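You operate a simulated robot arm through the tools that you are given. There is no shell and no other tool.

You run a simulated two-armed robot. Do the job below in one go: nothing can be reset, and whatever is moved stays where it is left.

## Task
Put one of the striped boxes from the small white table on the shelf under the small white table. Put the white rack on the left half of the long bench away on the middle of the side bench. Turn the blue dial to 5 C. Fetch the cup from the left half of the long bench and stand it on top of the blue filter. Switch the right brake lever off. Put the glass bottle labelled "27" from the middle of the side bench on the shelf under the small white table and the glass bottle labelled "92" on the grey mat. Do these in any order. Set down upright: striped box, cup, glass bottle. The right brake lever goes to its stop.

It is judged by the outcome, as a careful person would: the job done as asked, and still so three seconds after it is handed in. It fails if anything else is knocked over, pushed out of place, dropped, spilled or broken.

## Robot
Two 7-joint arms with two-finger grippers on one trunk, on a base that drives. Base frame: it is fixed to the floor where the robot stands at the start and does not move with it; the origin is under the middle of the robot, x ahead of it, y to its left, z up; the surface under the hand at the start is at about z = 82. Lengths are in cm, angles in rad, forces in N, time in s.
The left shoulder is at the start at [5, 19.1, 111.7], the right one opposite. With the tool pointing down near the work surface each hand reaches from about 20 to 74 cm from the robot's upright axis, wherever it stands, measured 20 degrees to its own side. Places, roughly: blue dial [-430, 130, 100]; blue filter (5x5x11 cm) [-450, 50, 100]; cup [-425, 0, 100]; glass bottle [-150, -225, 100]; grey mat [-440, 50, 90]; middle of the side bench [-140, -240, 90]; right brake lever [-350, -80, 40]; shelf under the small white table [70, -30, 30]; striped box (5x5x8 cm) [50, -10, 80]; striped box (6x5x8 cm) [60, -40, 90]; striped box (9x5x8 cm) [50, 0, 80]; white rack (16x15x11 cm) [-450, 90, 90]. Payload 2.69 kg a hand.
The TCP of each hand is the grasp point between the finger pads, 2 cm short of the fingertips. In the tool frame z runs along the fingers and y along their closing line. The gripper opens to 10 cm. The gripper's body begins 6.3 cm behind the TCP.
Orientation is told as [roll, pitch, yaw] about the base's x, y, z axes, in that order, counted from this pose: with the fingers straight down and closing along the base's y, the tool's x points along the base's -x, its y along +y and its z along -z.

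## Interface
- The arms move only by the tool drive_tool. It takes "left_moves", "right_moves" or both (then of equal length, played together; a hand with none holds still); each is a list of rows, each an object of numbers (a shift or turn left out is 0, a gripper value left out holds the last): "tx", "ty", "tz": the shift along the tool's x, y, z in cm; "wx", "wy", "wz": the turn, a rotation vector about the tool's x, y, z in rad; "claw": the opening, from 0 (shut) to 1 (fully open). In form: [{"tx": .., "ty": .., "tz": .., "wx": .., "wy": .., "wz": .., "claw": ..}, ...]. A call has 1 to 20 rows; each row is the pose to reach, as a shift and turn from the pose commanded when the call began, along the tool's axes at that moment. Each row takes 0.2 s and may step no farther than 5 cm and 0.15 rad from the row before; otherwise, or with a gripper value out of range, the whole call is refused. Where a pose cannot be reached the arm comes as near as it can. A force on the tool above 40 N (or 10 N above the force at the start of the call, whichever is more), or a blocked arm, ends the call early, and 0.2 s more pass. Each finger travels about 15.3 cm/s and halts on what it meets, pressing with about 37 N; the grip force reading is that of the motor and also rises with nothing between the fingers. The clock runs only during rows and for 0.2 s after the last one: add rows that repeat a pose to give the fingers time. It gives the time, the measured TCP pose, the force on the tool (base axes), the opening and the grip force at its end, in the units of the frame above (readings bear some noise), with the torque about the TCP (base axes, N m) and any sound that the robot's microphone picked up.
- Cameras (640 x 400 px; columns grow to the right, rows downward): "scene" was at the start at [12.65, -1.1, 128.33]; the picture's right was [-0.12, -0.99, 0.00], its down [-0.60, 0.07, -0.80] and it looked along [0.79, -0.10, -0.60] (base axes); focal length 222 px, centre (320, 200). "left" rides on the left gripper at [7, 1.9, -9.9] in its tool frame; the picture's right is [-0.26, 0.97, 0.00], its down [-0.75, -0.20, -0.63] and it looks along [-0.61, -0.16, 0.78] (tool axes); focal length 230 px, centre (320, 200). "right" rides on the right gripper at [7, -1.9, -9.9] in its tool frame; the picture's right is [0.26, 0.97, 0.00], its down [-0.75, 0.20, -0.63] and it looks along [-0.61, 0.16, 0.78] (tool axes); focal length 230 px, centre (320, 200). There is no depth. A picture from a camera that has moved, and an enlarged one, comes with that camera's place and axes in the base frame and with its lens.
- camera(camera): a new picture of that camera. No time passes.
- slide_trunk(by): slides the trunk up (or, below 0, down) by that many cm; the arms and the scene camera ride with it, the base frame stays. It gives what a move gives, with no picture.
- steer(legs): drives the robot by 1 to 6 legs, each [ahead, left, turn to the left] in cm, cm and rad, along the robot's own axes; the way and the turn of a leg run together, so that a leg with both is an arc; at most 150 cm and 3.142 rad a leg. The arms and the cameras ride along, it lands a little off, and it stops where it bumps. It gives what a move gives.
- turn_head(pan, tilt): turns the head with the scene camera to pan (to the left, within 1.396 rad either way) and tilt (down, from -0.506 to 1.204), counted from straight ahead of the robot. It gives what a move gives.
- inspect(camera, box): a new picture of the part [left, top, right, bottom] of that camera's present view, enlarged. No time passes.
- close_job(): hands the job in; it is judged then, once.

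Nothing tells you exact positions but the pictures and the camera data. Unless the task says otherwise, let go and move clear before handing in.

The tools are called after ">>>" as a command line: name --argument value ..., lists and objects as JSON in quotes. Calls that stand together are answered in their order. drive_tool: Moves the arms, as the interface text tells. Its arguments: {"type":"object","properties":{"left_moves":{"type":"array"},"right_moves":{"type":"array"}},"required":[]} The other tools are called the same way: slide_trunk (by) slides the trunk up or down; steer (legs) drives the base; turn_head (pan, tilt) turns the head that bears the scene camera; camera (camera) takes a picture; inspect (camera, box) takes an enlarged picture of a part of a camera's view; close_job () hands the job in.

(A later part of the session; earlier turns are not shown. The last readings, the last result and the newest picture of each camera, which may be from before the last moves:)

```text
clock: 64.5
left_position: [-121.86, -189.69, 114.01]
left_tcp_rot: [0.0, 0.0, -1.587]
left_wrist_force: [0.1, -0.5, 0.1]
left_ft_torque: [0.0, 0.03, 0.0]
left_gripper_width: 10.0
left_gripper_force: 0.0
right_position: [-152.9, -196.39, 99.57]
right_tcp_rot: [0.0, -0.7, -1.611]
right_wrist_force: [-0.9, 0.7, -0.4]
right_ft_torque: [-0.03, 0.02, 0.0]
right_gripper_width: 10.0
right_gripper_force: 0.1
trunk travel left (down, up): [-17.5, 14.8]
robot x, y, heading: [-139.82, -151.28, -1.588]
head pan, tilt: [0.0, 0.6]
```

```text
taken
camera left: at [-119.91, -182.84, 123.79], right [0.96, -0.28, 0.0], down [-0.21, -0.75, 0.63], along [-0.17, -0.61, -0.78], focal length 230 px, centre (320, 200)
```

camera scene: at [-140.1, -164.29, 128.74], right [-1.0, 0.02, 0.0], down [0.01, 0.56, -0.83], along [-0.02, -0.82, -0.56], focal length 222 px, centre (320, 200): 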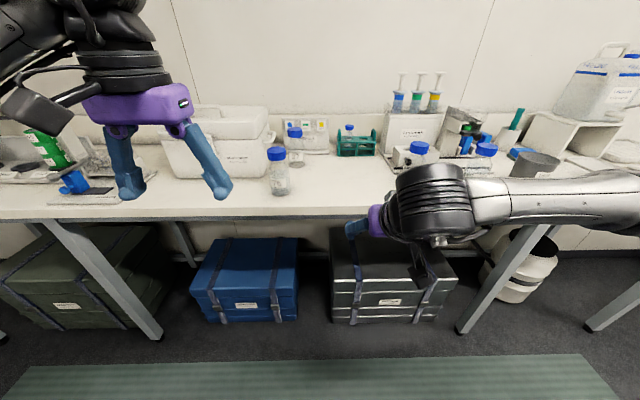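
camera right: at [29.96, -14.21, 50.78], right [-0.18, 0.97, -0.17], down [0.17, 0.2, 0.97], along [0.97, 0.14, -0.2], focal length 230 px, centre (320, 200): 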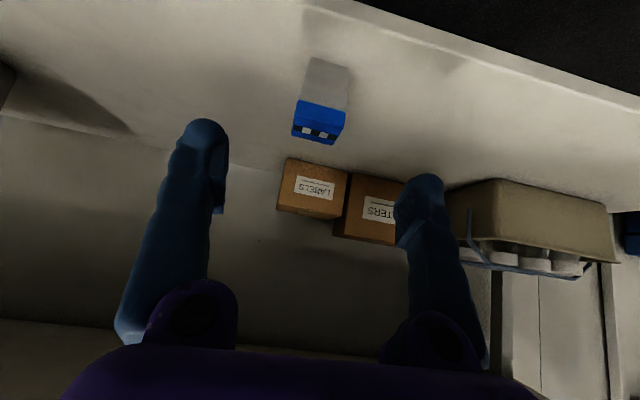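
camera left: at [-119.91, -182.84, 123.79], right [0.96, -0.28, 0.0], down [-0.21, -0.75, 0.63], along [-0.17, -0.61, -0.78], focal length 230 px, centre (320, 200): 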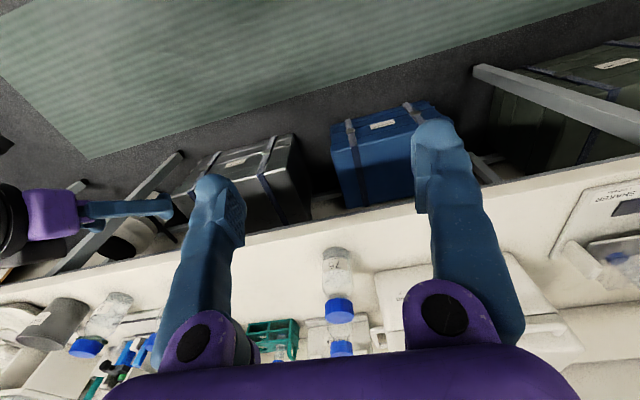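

>>> inspect --camera "scene" --box '[240, 100, 400, 210]'

>>> inspect --camera "scene" --box '[380, 80, 560, 190]'

>>> inspect --camera "left" --box '[0, 220, 420, 390]'

```text
3.64 times, centred on (320, 155) of scene
camera zoom: at [-140.1, -164.29, 128.74], right [-1.0, 0.02, 0.0], down [0.01, 0.56, -0.83], along [-0.02, -0.82, -0.56], focal length 806 px, centre (320, 364)
```

zoom: 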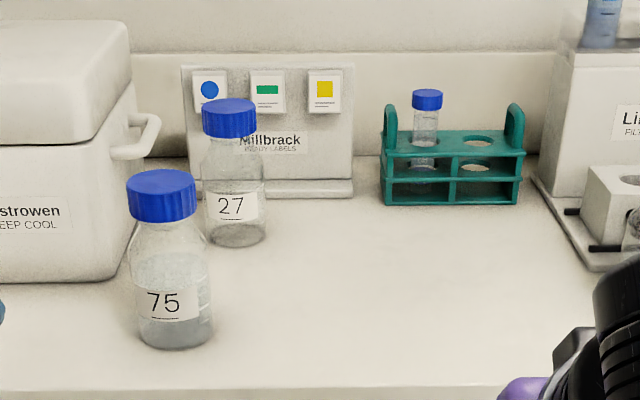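

```text
3.56 times, centred on (470, 135) of scene
camera zoom: at [-140.1, -164.29, 128.74], right [-1.0, 0.02, 0.0], down [0.01, 0.56, -0.83], along [-0.02, -0.82, -0.56], focal length 788 px, centre (-213, 431)
```

zoom: 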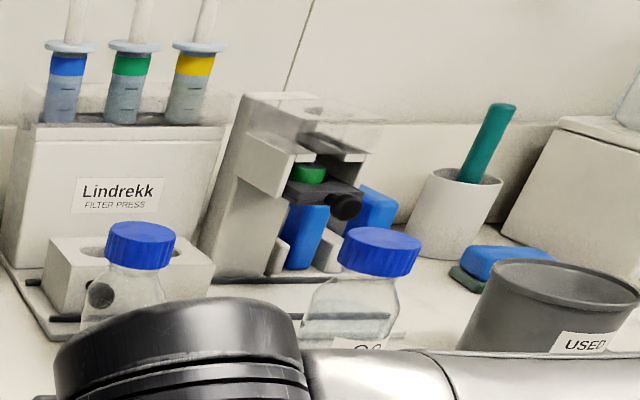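

```text
1.52 times, centred on (210, 305) of left
camera zoom: at [-119.91, -182.84, 123.79], right [0.96, -0.28, 0.0], down [-0.21, -0.75, 0.63], along [-0.17, -0.61, -0.78], focal length 351 px, centre (488, 40)
```

zoom: 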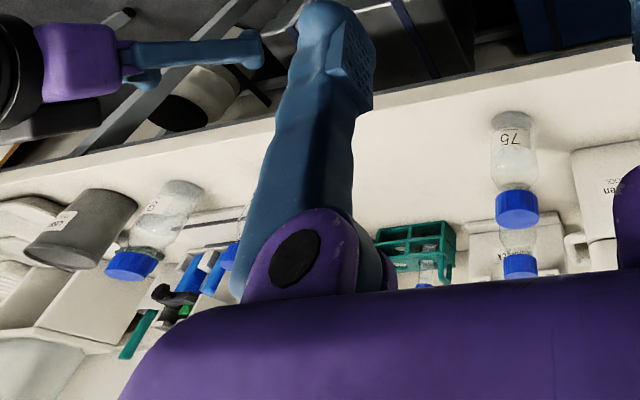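

>>> camera --camera "right"

>>> turn_head --pan -0.5 --tilt 0.6

>>> camera --camera "scene"

```text
taken
camera right: at [-154.28, -184.64, 102.53], right [0.97, 0.16, -0.17], down [0.19, -0.18, 0.97], along [0.12, -0.97, -0.2], focal length 230 px, centre (320, 200)
```

right: 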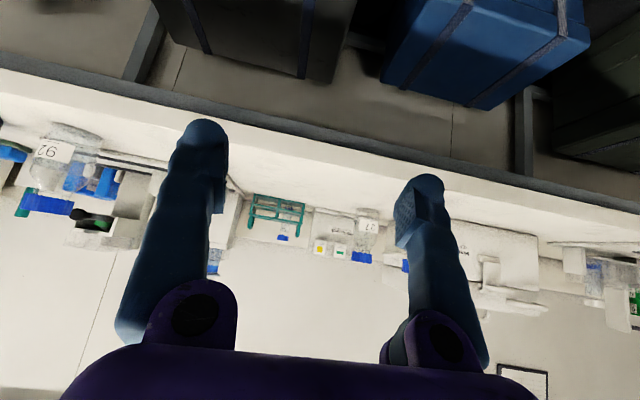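

```text
clock: 65.5
left_position: [-121.91, -189.6, 114.02]
left_tcp_rot: [-0.002, 0.0, -1.59]
left_wrist_force: [-0.4, 0.6, -0.3]
left_ft_torque: [0.02, -0.01, 0.02]
left_gripper_width: 10.0
left_gripper_force: 0.0
right_position: [-152.87, -196.49, 99.59]
right_tcp_rot: [-0.001, -0.7, -1.611]
right_wrist_force: [0.7, 0.2, -0.2]
right_ft_torque: [0.02, 0.0, -0.02]
right_gripper_width: 9.97
right_gripper_force: 0.0
trunk travel left (down, up): [-17.5, 14.8]
robot x, y, heading: [-139.7, -151.13, -1.585]
head pan, tilt: [-0.499, 0.6]
```

```text
taken
camera scene: at [-144.3, -163.14, 128.74], right [-0.87, 0.5, 0.0], down [0.28, 0.49, -0.83], along [-0.41, -0.72, -0.56], focal length 222 px, centre (320, 200)
```

scene: 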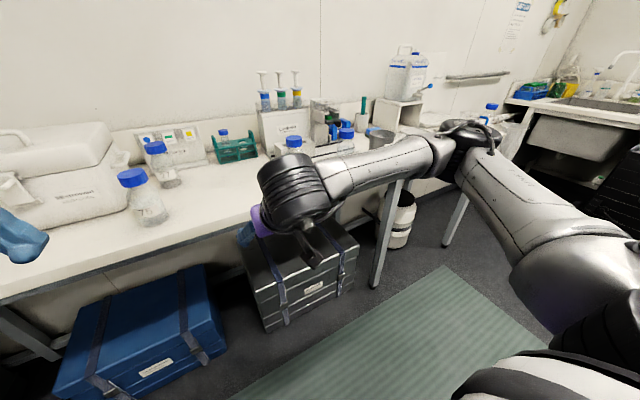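

>>> inspect --camera "right" --box '[0, 110, 160, 230]'

>>> inspect --camera "scene" --box '[250, 90, 410, 200]'

```text
3.33 times, centred on (80, 170) of right
camera zoom: at [-154.27, -184.64, 102.53], right [0.97, 0.16, -0.17], down [0.19, -0.18, 0.97], along [0.12, -0.97, -0.2], focal length 767 px, centre (1120, 300)
```

zoom: 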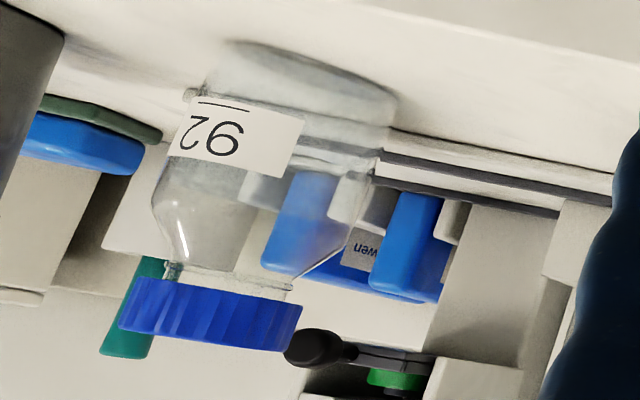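

```text
3.64 times, centred on (330, 145) of scene
camera zoom: at [-144.3, -163.14, 128.74], right [-0.87, 0.5, 0.0], down [0.28, 0.49, -0.83], along [-0.41, -0.72, -0.56], focal length 806 px, centre (284, 400)
```

zoom: 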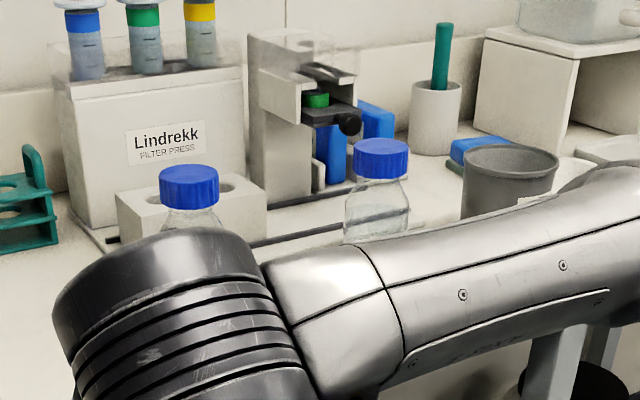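

>>> drive_tool --right_moves '[{"tx": 2.58, "tz": 3.06}, {"tx": 5.15, "tz": 6.12}, {"tx": 7.73, "tz": 9.18}, {"tx": 10.3, "tz": 12.24}, {"tx": 12.9, "tz": 15.3}, {"tx": 12.9, "tz": 15.3}]'

>>> inspect --camera "scene" --box '[250, 90, 410, 200]'

>>> camera --camera "scene"

```text
clock: 66.8
left_position: [-121.87, -189.75, 113.98]
left_tcp_rot: [0.002, -0.001, -1.589]
left_wrist_force: [0.2, 0.4, 0.3]
left_ft_torque: [-0.03, -0.03, 0.03]
left_gripper_width: 10.01
left_gripper_force: 0.0
right_position: [-152.68, -196.56, 79.15]
right_tcp_rot: [0.0, -0.699, -1.61]
right_wrist_force: [0.8, 0.1, -0.7]
right_ft_torque: [0.0, 0.04, 0.01]
right_gripper_width: 10.0
right_gripper_force: 0.1
trunk travel left (down, up): [-17.5, 14.8]
robot x, y, heading: [-139.8, -151.39, -1.59]
head pan, tilt: [-0.499, 0.6]
```

```text
3.64 times, centred on (330, 145) of scene
camera zoom: at [-144.3, -163.13, 128.74], right [-0.87, 0.5, 0.0], down [0.28, 0.49, -0.83], along [-0.41, -0.72, -0.56], focal length 806 px, centre (284, 400)
```

zoom: 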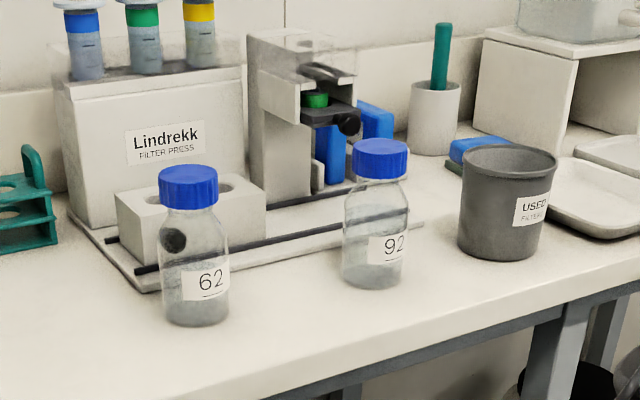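

```text
taken
camera scene: at [-144.3, -163.13, 128.74], right [-0.87, 0.5, 0.0], down [0.28, 0.49, -0.83], along [-0.41, -0.72, -0.56], focal length 222 px, centre (320, 200)
```

scene: 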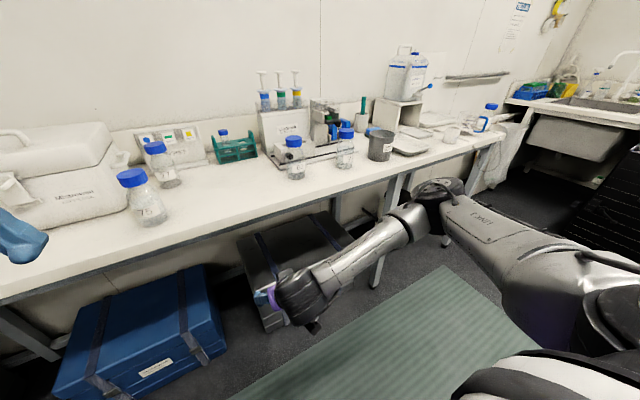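

Bottles read: 75 at the front left, 27 behind it near [-132.5, -246], 62 near [-172, -230], and 92 near [-193, -229]; cap centres are about z=103. I'll raise and tilt both hands, then close in so the left takes 27 and the right takes 92.

>>> drive_tool --right_moves '[{"tx": -2.9, "tz": -3.4}, {"tx": -5.8, "tz": -6.8}, {"tx": -8.7, "tz": -10.2}, {"tx": -11.6, "tz": -13.6}, {"tx": -14.5, "tz": -17}, {"tx": -17.4, "tz": -20.4}, {"tx": -20.3, "tz": -24}, {"tx": -20.3, "tz": -24}]' --left_moves '[{"tz": -1, "wz": -0.1}, {"tz": -2, "wz": -0.2}, {"tz": -3, "wz": -0.3}, {"tz": -4, "wz": -0.3}, {"tz": -5, "wz": -0.3}, {"tz": -5, "wz": -0.3}, {"tz": -5, "wz": -0.3}, {"tz": -5, "wz": -0.3}]'

>>> drive_tool --left_moves '[{"wy": -0.14}, {"wy": -0.28}, {"wy": -0.42}, {"wy": -0.56}, {"wy": -0.7}, {"wy": -0.7}]'

>>> turn_head --pan 0 --tilt 0.6

>>> camera --camera "scene"

```text
clock: 68.7
left_position: [-121.85, -189.58, 118.88]
left_tcp_rot: [0.0, 0.001, -1.288]
left_wrist_force: [0.5, -0.1, 0.2]
left_ft_torque: [-0.02, -0.05, 0.01]
left_gripper_width: 10.0
left_gripper_force: 0.1
right_position: [-152.92, -196.48, 111.04]
right_tcp_rot: [0.0, -0.701, -1.61]
right_wrist_force: [-0.3, 0.4, 0.2]
right_ft_torque: [0.03, -0.01, -0.01]
right_gripper_width: 10.0
right_gripper_force: 0.1
trunk travel left (down, up): [-17.5, 14.8]
robot x, y, heading: [-139.84, -151.24, -1.592]
head pan, tilt: [-0.499, 0.6]
```

```text
clock: 70.0
left_position: [-121.88, -189.52, 118.99]
left_tcp_rot: [-0.002, -0.702, -1.288]
left_wrist_force: [0.2, 1.0, -0.6]
left_ft_torque: [-0.02, 0.01, -0.01]
left_gripper_width: 10.01
left_gripper_force: 0.0
right_position: [-152.94, -196.57, 110.88]
right_tcp_rot: [0.0, -0.7, -1.611]
right_wrist_force: [0.0, 0.0, -0.1]
right_ft_torque: [-0.01, 0.02, 0.0]
right_gripper_width: 10.01
right_gripper_force: 0.1
trunk travel left (down, up): [-17.5, 14.8]
robot x, y, heading: [-139.76, -151.29, -1.592]
head pan, tilt: [-0.499, 0.6]
```

```text
clock: 71.0
left_position: [-121.8, -189.6, 118.97]
left_tcp_rot: [0.001, -0.7, -1.29]
left_wrist_force: [-0.4, -0.1, 0.4]
left_ft_torque: [0.0, 0.03, 0.01]
left_gripper_width: 10.0
left_gripper_force: 0.0
right_position: [-152.91, -196.51, 110.99]
right_tcp_rot: [0.0, -0.7, -1.612]
right_wrist_force: [0.2, 0.5, 0.6]
right_ft_torque: [0.01, 0.02, 0.02]
right_gripper_width: 9.98
right_gripper_force: 0.0
trunk travel left (down, up): [-17.5, 14.8]
robot x, y, heading: [-139.85, -151.71, -1.592]
head pan, tilt: [0.0, 0.6]
```

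```text
taken
camera scene: at [-140.1, -164.29, 128.74], right [-1.0, 0.02, 0.0], down [0.01, 0.56, -0.83], along [-0.02, -0.82, -0.56], focal length 222 px, centre (320, 200)
```

scene: 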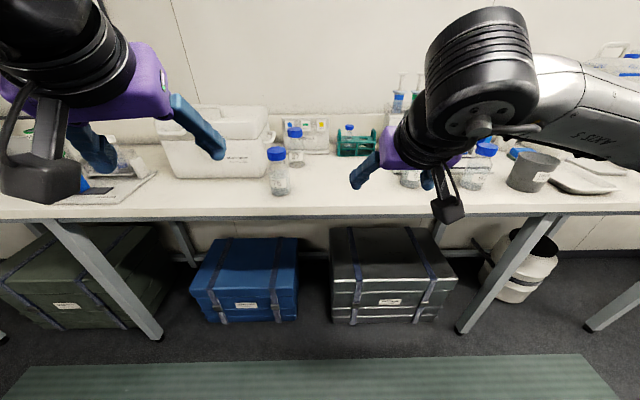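

>>> steer --legs '[[22, -10, 0]]'

>>> turn_head --pan 0 --tilt 0.7

>>> camera --camera "scene"

>>> camera --camera "left"

>>> camera --camera "right"

```text
clock: 72.7
left_position: [-132.21, -210.96, 118.92]
left_tcp_rot: [0.001, -0.699, -1.289]
left_wrist_force: [0.8, -0.6, 0.0]
left_ft_torque: [-0.04, 0.01, 0.01]
left_gripper_width: 10.03
left_gripper_force: 0.0
right_position: [-163.21, -217.84, 110.98]
right_tcp_rot: [-0.001, -0.7, -1.612]
right_wrist_force: [0.3, 0.6, -0.3]
right_ft_torque: [0.03, -0.01, 0.0]
right_gripper_width: 10.03
right_gripper_force: 0.0
trunk travel left (down, up): [-17.5, 14.8]
robot x, y, heading: [-150.05, -172.82, -1.589]
head pan, tilt: [0.0, 0.6]
```

```text
clock: 73.4
left_position: [-132.09, -210.87, 118.93]
left_tcp_rot: [-0.003, -0.699, -1.287]
left_wrist_force: [0.7, 0.7, 0.4]
left_ft_torque: [-0.01, -0.04, 0.01]
left_gripper_width: 10.01
left_gripper_force: 0.0
right_position: [-163.26, -217.81, 110.93]
right_tcp_rot: [0.002, -0.699, -1.611]
right_wrist_force: [-1.1, 0.0, 0.1]
right_ft_torque: [-0.03, 0.01, 0.04]
right_gripper_width: 9.97
right_gripper_force: 0.1
trunk travel left (down, up): [-17.5, 14.8]
robot x, y, heading: [-150.07, -172.68, -1.591]
head pan, tilt: [0.0, 0.7]
```

```text
taken
camera scene: at [-150.45, -185.19, 127.88], right [-1.0, 0.02, 0.0], down [0.01, 0.64, -0.77], along [-0.01, -0.77, -0.64], focal length 222 px, centre (320, 200)
```

scene: 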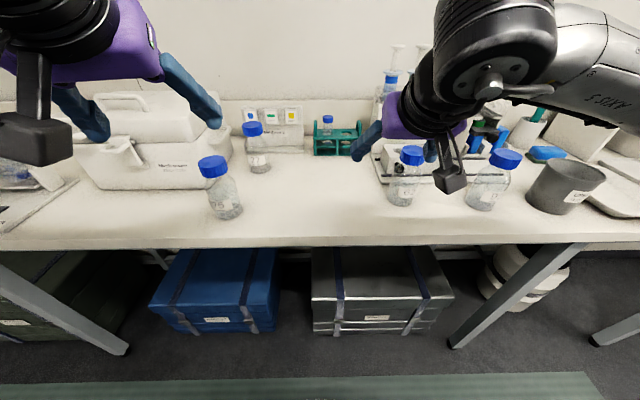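

```text
taken
camera left: at [-133.69, -199.22, 121.96], right [0.98, 0.08, 0.17], down [-0.14, -0.22, 0.97], along [0.11, -0.97, -0.2], focal length 230 px, centre (320, 200)
```

left: 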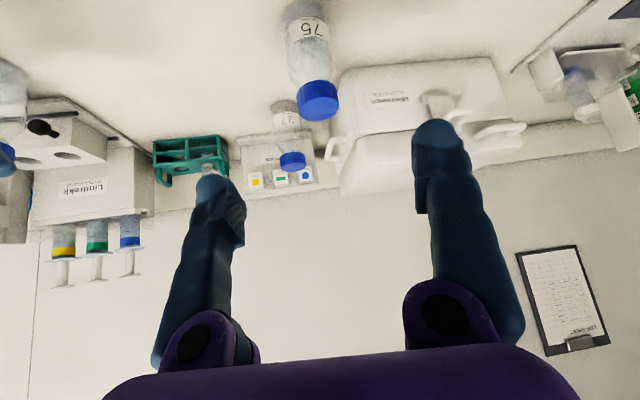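

```text
taken
camera right: at [-164.62, -205.98, 113.98], right [0.97, 0.16, -0.17], down [0.19, -0.18, 0.97], along [0.12, -0.97, -0.2], focal length 230 px, centre (320, 200)
```

right: 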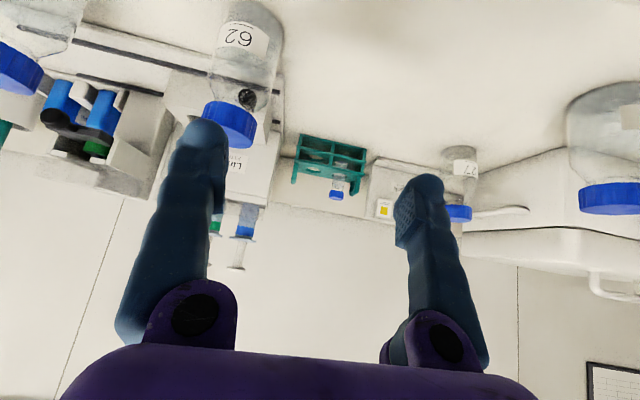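

>>> inspect --camera "scene" --box '[190, 90, 310, 230]'

>>> inspect --camera "left" --box '[230, 0, 370, 200]'

>>> inspect --camera "scene" --box '[370, 120, 620, 230]'

```text
2.86 times, centred on (250, 160) of scene
camera zoom: at [-150.45, -185.19, 127.88], right [-1.0, 0.02, 0.0], down [0.01, 0.64, -0.77], along [-0.01, -0.77, -0.64], focal length 634 px, centre (520, 314)
```

zoom: 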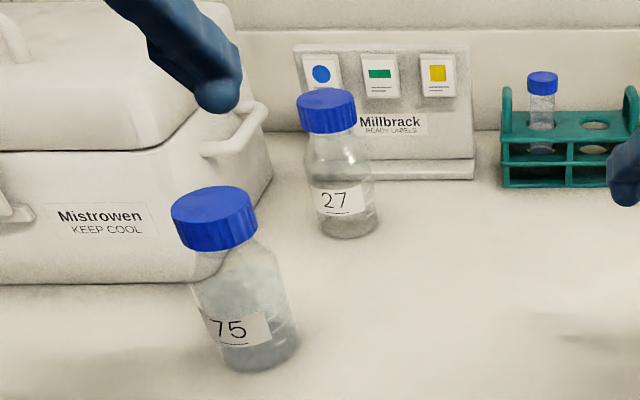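

```text
2.00 times, centred on (300, 100) of left
camera zoom: at [-133.69, -199.22, 121.96], right [0.98, 0.08, 0.17], down [-0.14, -0.22, 0.97], along [0.11, -0.97, -0.2], focal length 460 px, centre (360, 400)
```

zoom: 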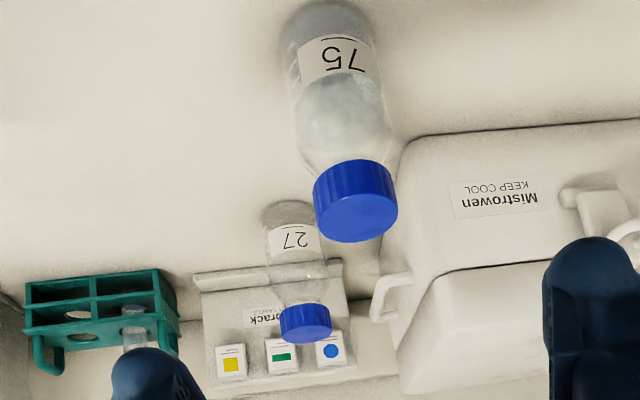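

```text
2.56 times, centred on (495, 175) of scene
camera zoom: at [-150.45, -185.19, 127.88], right [-1.0, 0.02, 0.0], down [0.01, 0.64, -0.77], along [-0.01, -0.77, -0.64], focal length 568 px, centre (-128, 264)
```

zoom: 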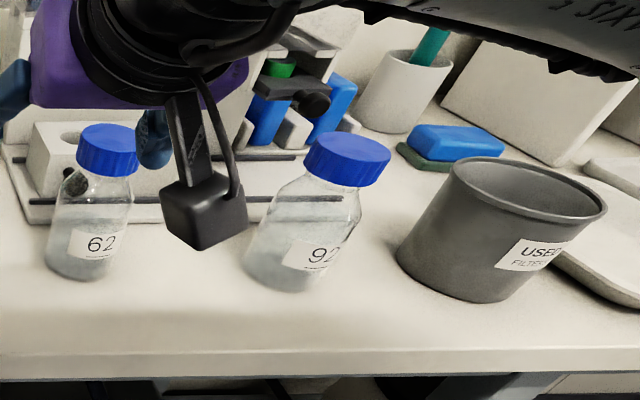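

>>> drive_tool --left_moves '[{"tx": -2.5, "ty": -1.65, "tz": 3.2, "claw": 0.75}, {"tx": -5.0, "ty": -3.3, "tz": 6.4}, {"tx": -7.5, "ty": -4.95, "tz": 9.6}, {"tx": -10, "ty": -6.6, "tz": 12.8}, {"tx": -12.5, "ty": -8.3, "tz": 16}, {"tx": -15.05, "ty": -9.93, "tz": 19.2}, {"tx": -15.05, "ty": -9.93, "tz": 19.2}]'

>>> camera --camera "left"

>>> camera --camera "scene"

```text
clock: 75.0
left_position: [-134.99, -236.59, 113.93]
left_tcp_rot: [0.0, -0.702, -1.285]
left_wrist_force: [0.8, 0.5, 0.0]
left_ft_torque: [0.04, 0.04, 0.03]
left_gripper_width: 7.51
left_gripper_force: 0.1
right_position: [-163.17, -217.71, 111.0]
right_tcp_rot: [-0.001, -0.7, -1.61]
right_wrist_force: [-0.3, 0.0, 0.9]
right_ft_torque: [-0.02, -0.02, 0.01]
right_gripper_width: 9.99
right_gripper_force: 0.0
trunk travel left (down, up): [-17.5, 14.8]
robot x, y, heading: [-150.47, -172.94, -1.59]
head pan, tilt: [0.0, 0.7]
```

```text
taken
camera left: at [-136.49, -224.89, 116.97], right [0.98, 0.08, 0.17], down [-0.14, -0.22, 0.97], along [0.11, -0.97, -0.2], focal length 230 px, centre (320, 200)
```

left: 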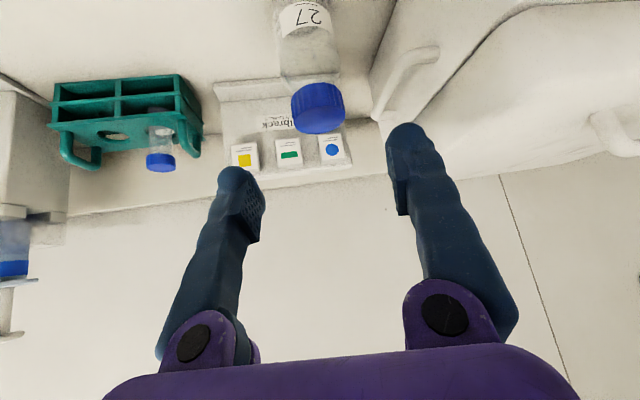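

```text
taken
camera scene: at [-150.43, -185.17, 127.89], right [-1.0, 0.02, 0.0], down [0.01, 0.64, -0.77], along [-0.01, -0.77, -0.64], focal length 222 px, centre (320, 200)
```

scene: 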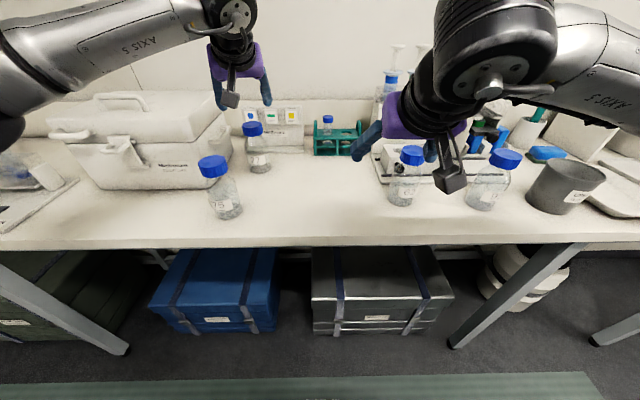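

>>> drive_tool --left_moves '[{"ty": -0.1, "tz": 4}, {"ty": -0.2, "tz": 8}, {"tx": 0.1, "ty": -0.2, "tz": 11}, {"tx": 0.2, "ty": -0.2, "tz": 13}, {"tx": 0.2, "ty": -0.2, "tz": 13.8}, {"tx": 0.2, "ty": -0.2, "tz": 13.8}]'

>>> camera --camera "left"

>>> inspect --camera "scene" --box '[170, 70, 330, 230]'

```text
clock: 76.4
left_position: [-132.68, -245.14, 103.19]
left_tcp_rot: [0.001, -0.699, -1.289]
left_wrist_force: [-0.3, 1.0, 0.1]
left_ft_torque: [-0.03, -0.01, -0.01]
left_gripper_width: 7.49
left_gripper_force: 0.0
right_position: [-163.24, -217.79, 110.95]
right_tcp_rot: [0.0, -0.701, -1.611]
right_wrist_force: [-0.2, 0.1, 0.0]
right_ft_torque: [-0.01, 0.0, 0.01]
right_gripper_width: 10.01
right_gripper_force: 0.1
trunk travel left (down, up): [-17.5, 14.8]
robot x, y, heading: [-150.35, -172.63, -1.588]
head pan, tilt: [0.0, 0.7]
```

```text
taken
camera left: at [-134.28, -233.48, 106.33], right [0.98, 0.08, 0.17], down [-0.14, -0.22, 0.97], along [0.11, -0.97, -0.2], focal length 230 px, centre (320, 200)
```

left: 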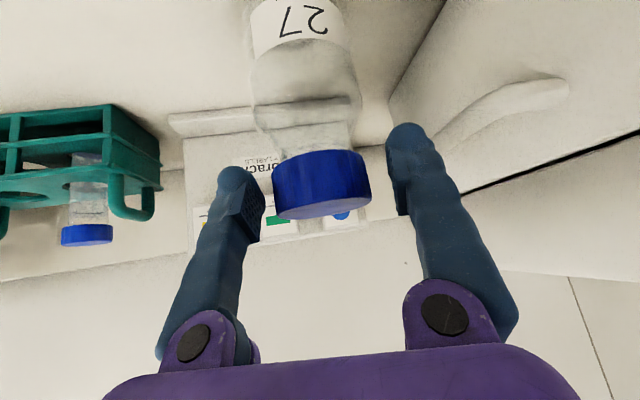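

```text
2.50 times, centred on (250, 150) of scene
camera zoom: at [-150.46, -185.2, 127.88], right [-1.0, 0.02, 0.0], down [0.01, 0.64, -0.76], along [-0.01, -0.76, -0.64], focal length 554 px, centre (495, 325)
```

zoom: 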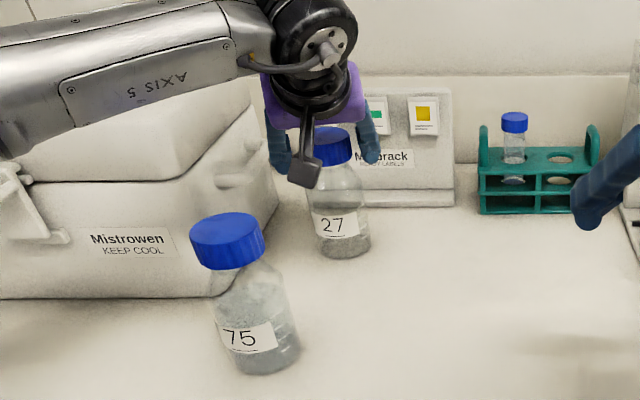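

The cap sits centred between the left fingers at the right depth. Closing and lifting gently.

>>> drive_tool --left_moves '[{"claw": 0.4}, {"claw": 0}, {"claw": 0}, {"claw": 0}]'

>>> drive_tool --left_moves '[{"tx": -0.6, "tz": -0.8}, {"tx": -1.9, "tz": -2.3}, {"tx": -3.2, "tz": -3.8}, {"tx": -4.5, "tz": -5.3}, {"tx": -5.8, "tz": -6.9}, {"tx": -5.8, "tz": -6.9}]'

>>> camera --camera "left"

>>> camera --camera "scene"

```text
clock: 77.4
left_position: [-132.68, -245.17, 103.3]
left_tcp_rot: [0.0, -0.699, -1.284]
left_wrist_force: [-0.3, -0.3, -0.6]
left_ft_torque: [-0.02, -0.03, -0.01]
left_gripper_width: 5.05
left_gripper_force: 37.1
right_position: [-163.23, -217.78, 110.92]
right_tcp_rot: [-0.001, -0.7, -1.61]
right_wrist_force: [-0.8, 1.1, -0.3]
right_ft_torque: [0.0, -0.04, 0.01]
right_gripper_width: 9.97
right_gripper_force: 0.1
trunk travel left (down, up): [-17.5, 14.8]
robot x, y, heading: [-149.98, -172.7, -1.589]
head pan, tilt: [0.0, 0.7]
```

```text
clock: 78.8
left_position: [-132.71, -245.13, 112.27]
left_tcp_rot: [0.0, -0.701, -1.287]
left_wrist_force: [-0.6, 0.2, -2.3]
left_ft_torque: [0.03, 0.02, -0.01]
left_gripper_width: 5.06
left_gripper_force: 37.0
right_position: [-163.13, -217.94, 110.87]
right_tcp_rot: [-0.001, -0.699, -1.609]
right_wrist_force: [-0.2, -0.1, 0.6]
right_ft_torque: [-0.02, 0.02, 0.02]
right_gripper_width: 9.98
right_gripper_force: 0.0
trunk travel left (down, up): [-17.5, 14.8]
robot x, y, heading: [-150.18, -172.52, -1.589]
head pan, tilt: [0.0, 0.7]
```

```text
taken
camera left: at [-134.3, -233.43, 115.29], right [0.98, 0.08, 0.17], down [-0.14, -0.22, 0.97], along [0.11, -0.97, -0.2], focal length 230 px, centre (320, 200)
```

left: 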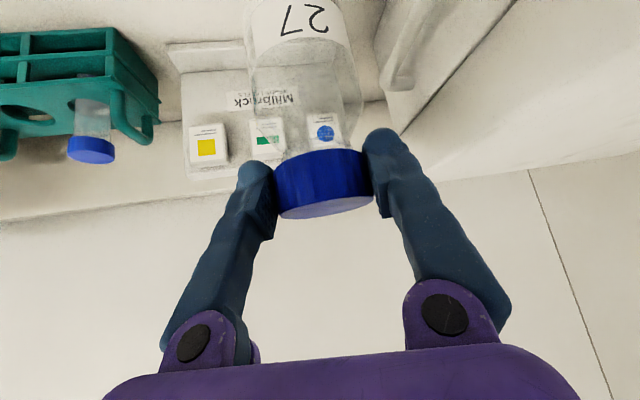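

```text
taken
camera scene: at [-150.44, -185.24, 127.87], right [-1.0, 0.02, 0.0], down [0.01, 0.64, -0.76], along [-0.01, -0.76, -0.64], focal length 222 px, centre (320, 200)
```

scene: 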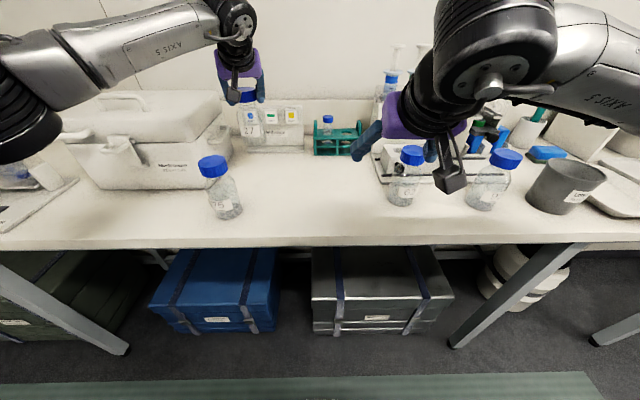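

Bottle 27 is lifted cleanly. I'll raise it over bottle 75 and bring it back while moving the right hand to just short of bottle 92.

>>> drive_tool --left_moves '[{"tx": -2.13, "tz": -2.52}, {"tx": -4.25, "tz": -5.05}, {"tx": -6.44, "tz": -7.65}, {"tx": -3.0, "tz": -10.55}, {"tx": 0.45, "tz": -13.45}, {"tx": 3.89, "tz": -16.34}, {"tx": 7.33, "tz": -19.24}, {"tx": 10.77, "tz": -22.14}, {"tx": 12.69, "tz": -23.75}, {"tx": 12.69, "tz": -23.75}]' --right_moves '[{"tx": -0.5, "ty": -3.67, "tz": 0.2}, {"tx": -1.1, "ty": -7.3, "tz": 0.4}, {"tx": -1.6, "ty": -11, "tz": 0.6}, {"tx": -2.1, "ty": -14.7, "tz": 0.8}, {"tx": -2.7, "ty": -18.3, "tz": 1.0}, {"tx": -3.2, "ty": -22, "tz": 1.2}, {"tx": -3.7, "ty": -25.7, "tz": 1.4}, {"tx": -4.25, "ty": -29.35, "tz": 1.54}, {"tx": -4.25, "ty": -29.35, "tz": 1.54}, {"tx": -4.25, "ty": -29.35, "tz": 1.54}]'

>>> camera --camera "right"

>>> camera --camera "scene"

```text
clock: 81.0
left_position: [-139.7, -220.97, 122.04]
left_tcp_rot: [-0.002, -0.698, -1.288]
left_wrist_force: [-0.3, 0.2, -3.0]
left_ft_torque: [0.0, 0.02, 0.02]
left_gripper_width: 5.06
left_gripper_force: 37.1
right_position: [-192.83, -220.86, 112.4]
right_tcp_rot: [-0.001, -0.701, -1.61]
right_wrist_force: [0.5, 0.8, -0.1]
right_ft_torque: [-0.01, -0.02, 0.0]
right_gripper_width: 9.98
right_gripper_force: 0.0
trunk travel left (down, up): [-17.5, 14.8]
robot x, y, heading: [-150.37, -172.48, -1.59]
head pan, tilt: [0.0, 0.7]
```

```text
taken
camera right: at [-194.2, -209.15, 115.54], right [0.97, 0.16, -0.17], down [0.19, -0.18, 0.97], along [0.12, -0.97, -0.2], focal length 230 px, centre (320, 200)
```

right: 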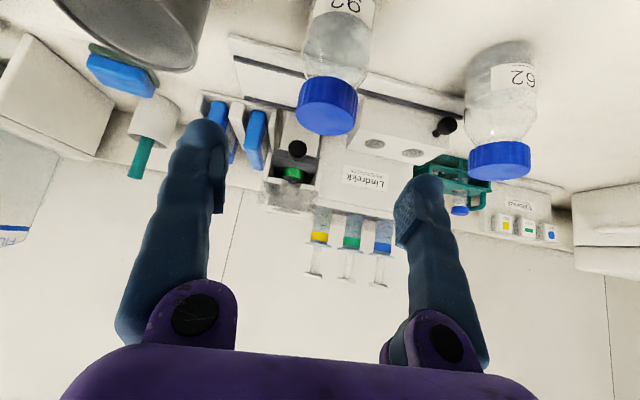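

```text
taken
camera scene: at [-150.46, -185.23, 127.87], right [-1.0, 0.02, 0.0], down [0.01, 0.64, -0.76], along [-0.01, -0.76, -0.64], focal length 222 px, centre (320, 200)
```

scene: 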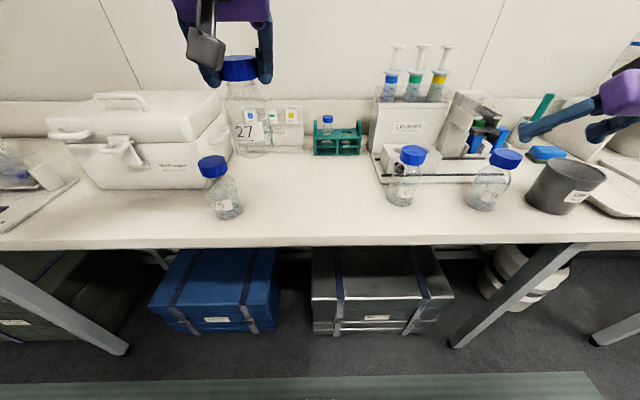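

>>> drive_tool --right_moves '[{"tx": 0.2, "ty": 0.1, "tz": 4, "claw": 0.85}, {"tx": 0.3, "ty": 0.2, "tz": 7.5}, {"tx": 0.5, "ty": 0.2, "tz": 10}, {"tx": 0.5, "ty": 0.2, "tz": 11.35}, {"tx": 0.5, "ty": 0.2, "tz": 11.35}]'

>>> camera --camera "right"

>>> inspect --camera "scene" --box '[380, 100, 620, 230]'

```text
clock: 82.2
left_position: [-139.68, -221.09, 122.11]
left_tcp_rot: [0.0, -0.701, -1.285]
left_wrist_force: [0.2, 0.1, -2.6]
left_ft_torque: [0.01, 0.01, -0.02]
left_gripper_width: 5.06
left_gripper_force: 36.6
right_position: [-192.71, -227.64, 103.48]
right_tcp_rot: [-0.001, -0.702, -1.608]
right_wrist_force: [0.5, 0.4, 0.6]
right_ft_torque: [0.03, 0.0, -0.04]
right_gripper_width: 8.51
right_gripper_force: 0.1
trunk travel left (down, up): [-17.5, 14.8]
robot x, y, heading: [-150.09, -172.66, -1.589]
head pan, tilt: [0.0, 0.7]
```

```text
taken
camera right: at [-194.15, -215.98, 106.56], right [0.97, 0.16, -0.17], down [0.19, -0.18, 0.96], along [0.12, -0.97, -0.2], focal length 230 px, centre (320, 200)
```

right: 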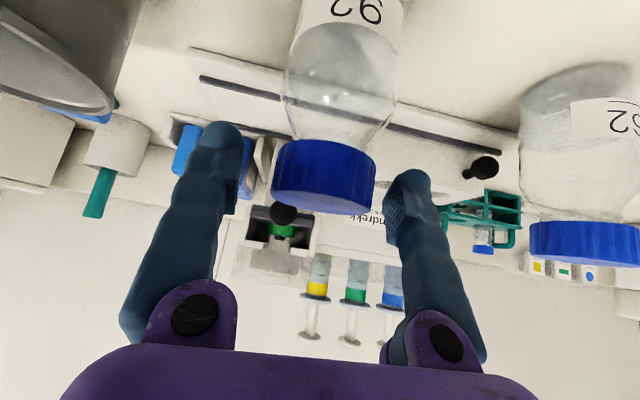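

```text
2.67 times, centred on (500, 165) of scene
camera zoom: at [-150.45, -185.21, 127.88], right [-1.0, 0.02, 0.0], down [0.01, 0.64, -0.76], along [-0.01, -0.76, -0.64], focal length 591 px, centre (-160, 293)
```

zoom: 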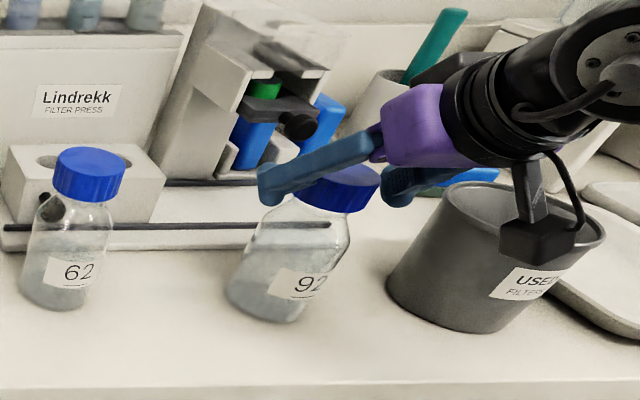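

>>> drive_tool --right_moves '[{"tx": 0.8, "tz": -0.2}, {"tx": 0.8, "tz": -0.2}]'

>>> camera --camera "right"

>>> drive_tool --right_moves '[{"claw": 0.4}, {"claw": 0}, {"claw": 0}, {"claw": 0}]'

>>> drive_tool --right_moves '[{"tx": -0.6, "tz": -0.8}, {"tx": -1.9, "tz": -2.3}, {"tx": -3.2, "tz": -3.8}, {"tx": -4.5, "tz": -5.3}, {"tx": -5.8, "tz": -6.9}, {"tx": -5.8, "tz": -6.9}]'

>>> camera --camera "right"

>>> camera --camera "scene"

```text
clock: 82.8
left_position: [-139.67, -221.12, 122.13]
left_tcp_rot: [-0.002, -0.7, -1.286]
left_wrist_force: [0.4, -0.5, -2.8]
left_ft_torque: [0.05, 0.01, 0.02]
left_gripper_width: 5.07
left_gripper_force: 37.1
right_position: [-192.79, -227.01, 103.11]
right_tcp_rot: [0.0, -0.699, -1.611]
right_wrist_force: [-1.0, -0.1, 0.0]
right_ft_torque: [0.03, -0.02, -0.03]
right_gripper_width: 8.51
right_gripper_force: 0.0
trunk travel left (down, up): [-17.5, 14.8]
robot x, y, heading: [-149.93, -172.66, -1.583]
head pan, tilt: [0.0, 0.7]
```

```text
taken
camera right: at [-194.14, -215.21, 106.14], right [0.97, 0.16, -0.17], down [0.19, -0.18, 0.97], along [0.12, -0.97, -0.2], focal length 230 px, centre (320, 200)
```

right: 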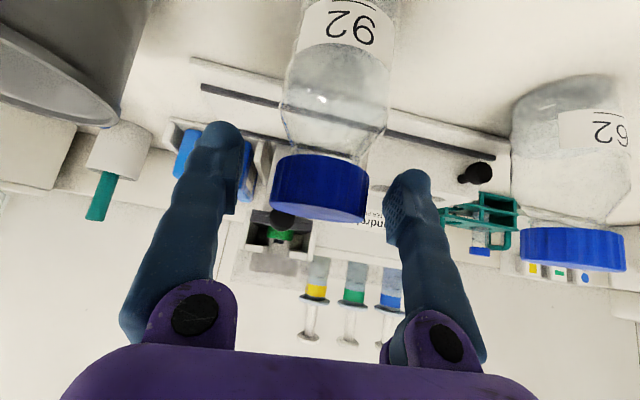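

```text
clock: 83.8
left_position: [-139.6, -221.05, 121.99]
left_tcp_rot: [-0.001, -0.701, -1.286]
left_wrist_force: [-0.3, -0.4, -2.3]
left_ft_torque: [0.03, -0.03, 0.0]
left_gripper_width: 5.05
left_gripper_force: 36.6
right_position: [-192.7, -227.01, 103.12]
right_tcp_rot: [0.001, -0.702, -1.607]
right_wrist_force: [1.9, -0.8, 1.4]
right_ft_torque: [-0.03, -0.1, 0.03]
right_gripper_width: 5.24
right_gripper_force: 37.4
trunk travel left (down, up): [-17.5, 14.8]
robot x, y, heading: [-149.92, -172.79, -1.588]
head pan, tilt: [0.0, 0.7]
```

```text
clock: 85.2
left_position: [-139.68, -221.07, 122.05]
left_tcp_rot: [0.001, -0.7, -1.287]
left_wrist_force: [-0.3, 0.5, -2.5]
left_ft_torque: [0.03, -0.01, 0.0]
left_gripper_width: 5.04
left_gripper_force: 36.9
right_position: [-192.76, -227.1, 112.16]
right_tcp_rot: [0.0, -0.697, -1.611]
right_wrist_force: [-0.4, -1.2, -5.0]
right_ft_torque: [0.06, -0.02, 0.03]
right_gripper_width: 5.23
right_gripper_force: 37.1
trunk travel left (down, up): [-17.5, 14.8]
robot x, y, heading: [-150.5, -172.34, -1.587]
head pan, tilt: [0.0, 0.7]
```

```text
taken
camera right: at [-194.15, -215.33, 115.25], right [0.97, 0.16, -0.17], down [0.19, -0.18, 0.96], along [0.12, -0.97, -0.2], focal length 230 px, centre (320, 200)
```

right: 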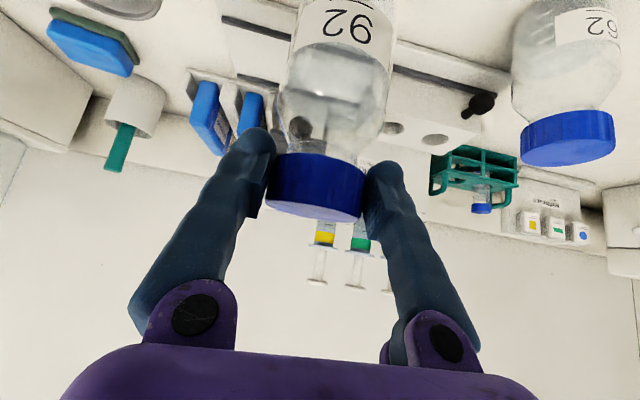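

```text
taken
camera scene: at [-150.5, -185.26, 127.87], right [-1.0, 0.02, 0.0], down [0.01, 0.64, -0.76], along [-0.01, -0.76, -0.64], focal length 222 px, centre (320, 200)
```

scene: 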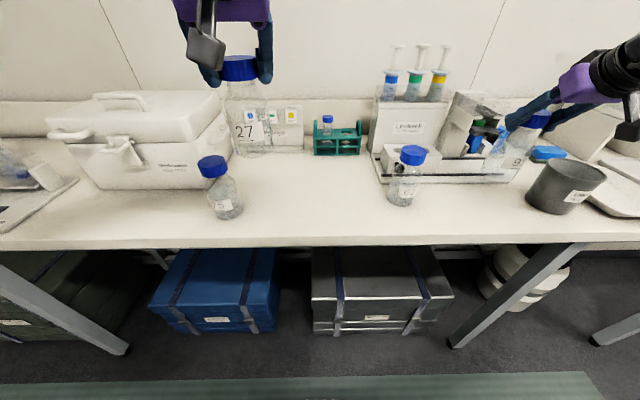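

Both bottles are held. I'll pull the right hand in clear of the bench, then back away and head to the white table's shelf with 27.

>>> drive_tool --right_moves '[{"tx": -1.93, "tz": -2.3}, {"tx": -3.86, "tz": -4.59}, {"tx": -0.73, "ty": -0.18, "tz": -8.1}, {"tx": 2.4, "ty": -0.37, "tz": -11.6}, {"tx": 5.54, "ty": -0.55, "tz": -15.1}, {"tx": 6.59, "ty": 3.8, "tz": -16}, {"tx": 7.64, "ty": 8.15, "tz": -16.9}, {"tx": 8.69, "ty": 12.5, "tz": -17.8}, {"tx": 9.74, "ty": 16.85, "tz": -18.65}, {"tx": 10.79, "ty": 21.2, "tz": -19.53}, {"tx": 10.79, "ty": 21.2, "tz": -19.53}]'

>>> steer --legs '[[-25, 0, 0], [0, 105, 0]]'

>>> camera --camera "scene"

```text
clock: 87.6
left_position: [-139.73, -221.06, 122.08]
left_tcp_rot: [-0.001, -0.701, -1.289]
left_wrist_force: [-1.4, 1.0, -2.1]
left_ft_torque: [0.02, 0.01, 0.01]
left_gripper_width: 5.08
left_gripper_force: 36.8
right_position: [-170.92, -206.97, 120.07]
right_tcp_rot: [-0.001, -0.7, -1.612]
right_wrist_force: [-0.6, -0.6, -4.8]
right_ft_torque: [0.05, -0.03, 0.03]
right_gripper_width: 5.24
right_gripper_force: 37.1
trunk travel left (down, up): [-17.5, 14.8]
robot x, y, heading: [-150.11, -172.63, -1.588]
head pan, tilt: [0.0, 0.7]
```

```text
clock: 98.6
left_position: [-32.32, -197.08, 122.12]
left_tcp_rot: [0.001, -0.701, -1.271]
left_wrist_force: [-0.1, -0.3, -2.2]
left_ft_torque: [0.01, 0.02, -0.01]
left_gripper_width: 5.09
left_gripper_force: 37.6
right_position: [-63.54, -183.55, 120.2]
right_tcp_rot: [0.0, -0.7, -1.596]
right_wrist_force: [-0.1, 0.8, -5.0]
right_ft_torque: [0.06, 0.04, 0.02]
right_gripper_width: 5.21
right_gripper_force: 36.9
trunk travel left (down, up): [-17.5, 14.8]
robot x, y, heading: [-43.67, -148.76, -1.573]
head pan, tilt: [0.0, 0.7]
```

```text
taken
camera scene: at [-43.63, -161.52, 127.87], right [-1.0, 0.0, 0.0], down [0.0, 0.64, -0.76], along [0.0, -0.76, -0.64], focal length 222 px, centre (320, 200)
```

scene: 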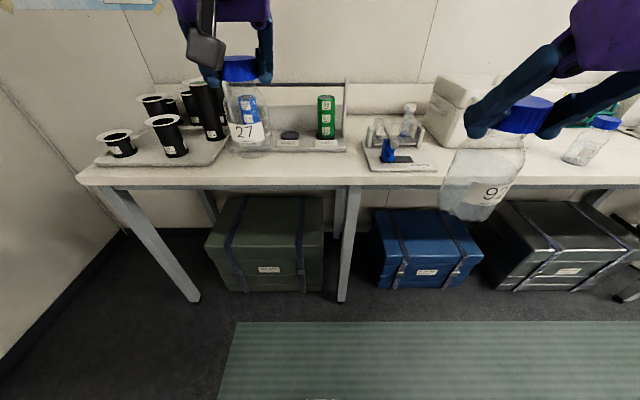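

>>> steer --legs '[[-35, 0, 0], [0, 0, 1.573], [10, 67, 0]]'

>>> turn_head --pan 0 --tilt 1.0

>>> camera --camera "scene"

```text
clock: 110.6
left_position: [12.42, -34.86, 122.14]
left_tcp_rot: [0.001, -0.7, 0.326]
left_wrist_force: [-0.2, 0.5, -2.5]
left_ft_torque: [0.01, 0.02, 0.02]
left_gripper_width: 5.07
left_gripper_force: 36.9
right_position: [-0.24, -66.68, 120.21]
right_tcp_rot: [0.001, -0.7, 0.003]
right_wrist_force: [0.4, -0.6, -5.6]
right_ft_torque: [-0.02, 0.01, 0.02]
right_gripper_width: 5.18
right_gripper_force: 36.2
trunk travel left (down, up): [-17.5, 14.8]
robot x, y, heading: [-35.63, -47.26, 0.027]
head pan, tilt: [0.0, 0.7]
```

```text
clock: 111.4
left_position: [12.42, -34.9, 122.08]
left_tcp_rot: [-0.001, -0.7, 0.326]
left_wrist_force: [-0.1, -0.4, -2.7]
left_ft_torque: [-0.03, 0.05, 0.01]
left_gripper_width: 5.07
left_gripper_force: 36.8
right_position: [-0.26, -66.76, 120.16]
right_tcp_rot: [0.001, -0.702, 0.005]
right_wrist_force: [0.6, -0.1, -3.9]
right_ft_torque: [0.03, 0.02, 0.04]
right_gripper_width: 5.21
right_gripper_force: 36.4
trunk travel left (down, up): [-17.5, 14.8]
robot x, y, heading: [-35.7, -47.71, 0.026]
head pan, tilt: [0.0, 1.0]
```

```text
taken
camera scene: at [-24.48, -47.4, 125.54], right [0.03, -1.0, 0.0], down [-0.84, -0.02, -0.54], along [0.54, 0.01, -0.84], focal length 222 px, centre (320, 200)
```

scene: 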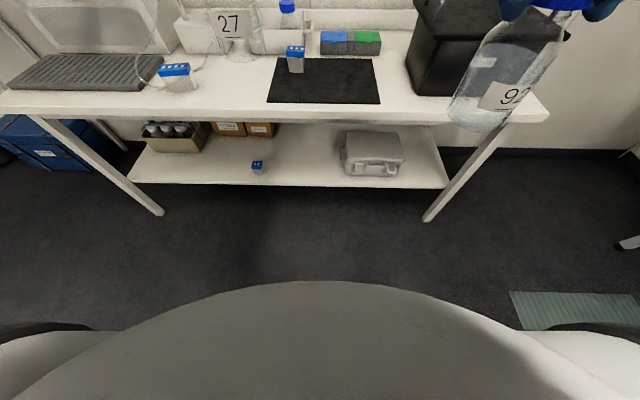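

>>> slide_trunk --by -17.5

>>> drive_tool --left_moves '[{"tx": 2.9, "tz": 3.44}, {"tx": 5.8, "tz": 6.88}, {"tx": 8.7, "tz": 10.3}, {"tx": 11.6, "tz": 13.8}, {"tx": 14.5, "tz": 17.2}, {"tx": 17.4, "tz": 20.6}, {"tx": 20.3, "tz": 24.1}, {"tx": 23.2, "tz": 27.5}, {"tx": 26.1, "tz": 31}, {"tx": 29, "tz": 34.4}, {"tx": 31.9, "tz": 37.9}, {"tx": 34.2, "tz": 40.6}, {"tx": 34.2, "tz": 40.6}]'

>>> camera --camera "scene"

>>> camera --camera "left"

```text
clock: 113.4
left_position: [12.31, -34.87, 104.6]
left_tcp_rot: [-0.002, -0.699, 0.326]
left_wrist_force: [-0.3, 0.0, -2.6]
left_ft_torque: [-0.01, 0.02, -0.02]
left_gripper_width: 5.06
left_gripper_force: 37.1
right_position: [-0.38, -66.68, 102.54]
right_tcp_rot: [0.001, -0.699, 0.005]
right_wrist_force: [-1.4, 0.2, -3.6]
right_ft_torque: [0.0, 0.04, -0.02]
right_gripper_width: 5.22
right_gripper_force: 36.9
trunk travel left (down, up): [0.0, 32.3]
robot x, y, heading: [-35.88, -47.55, 0.027]
head pan, tilt: [0.0, 1.0]
```

```text
clock: 116.2
left_position: [12.36, -34.87, 51.43]
left_tcp_rot: [-0.001, -0.699, 0.326]
left_wrist_force: [-0.2, -0.4, -2.9]
left_ft_torque: [-0.01, 0.02, 0.02]
left_gripper_width: 5.07
left_gripper_force: 36.6
right_position: [-0.34, -66.69, 102.64]
right_tcp_rot: [0.001, -0.699, 0.004]
right_wrist_force: [0.4, 0.6, -5.0]
right_ft_torque: [0.04, 0.06, -0.02]
right_gripper_width: 5.19
right_gripper_force: 37.0
trunk travel left (down, up): [0.0, 32.3]
robot x, y, heading: [-35.38, -47.73, 0.025]
head pan, tilt: [0.0, 1.0]
```

```text
taken
camera scene: at [-24.49, -47.4, 108.04], right [0.03, -1.0, 0.0], down [-0.84, -0.02, -0.54], along [0.54, 0.01, -0.84], focal length 222 px, centre (320, 200)
```

scene: 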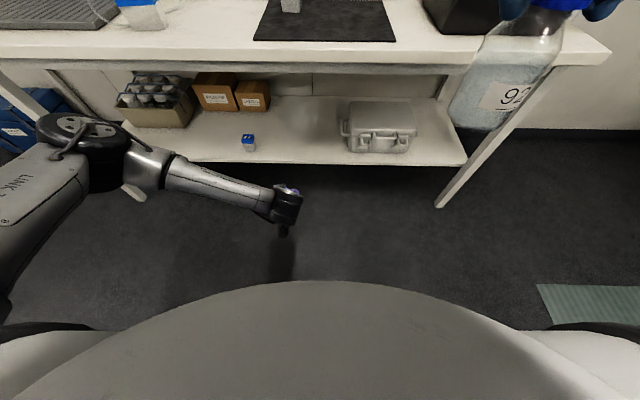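

```text
taken
camera left: at [0.69, -37.05, 54.48], right [-0.12, 0.98, 0.17], down [0.22, -0.13, 0.97], along [0.97, 0.16, -0.2], focal length 230 px, centre (320, 200)
```

left: 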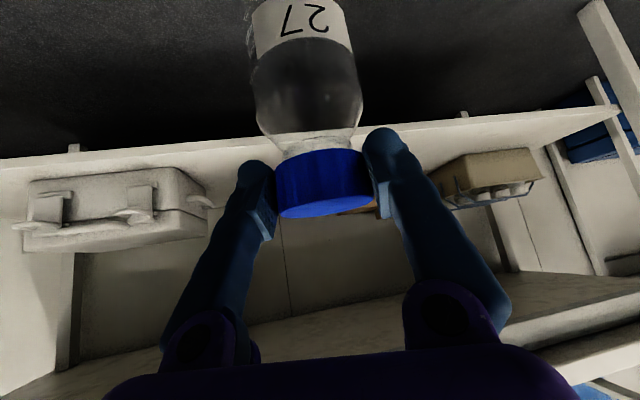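

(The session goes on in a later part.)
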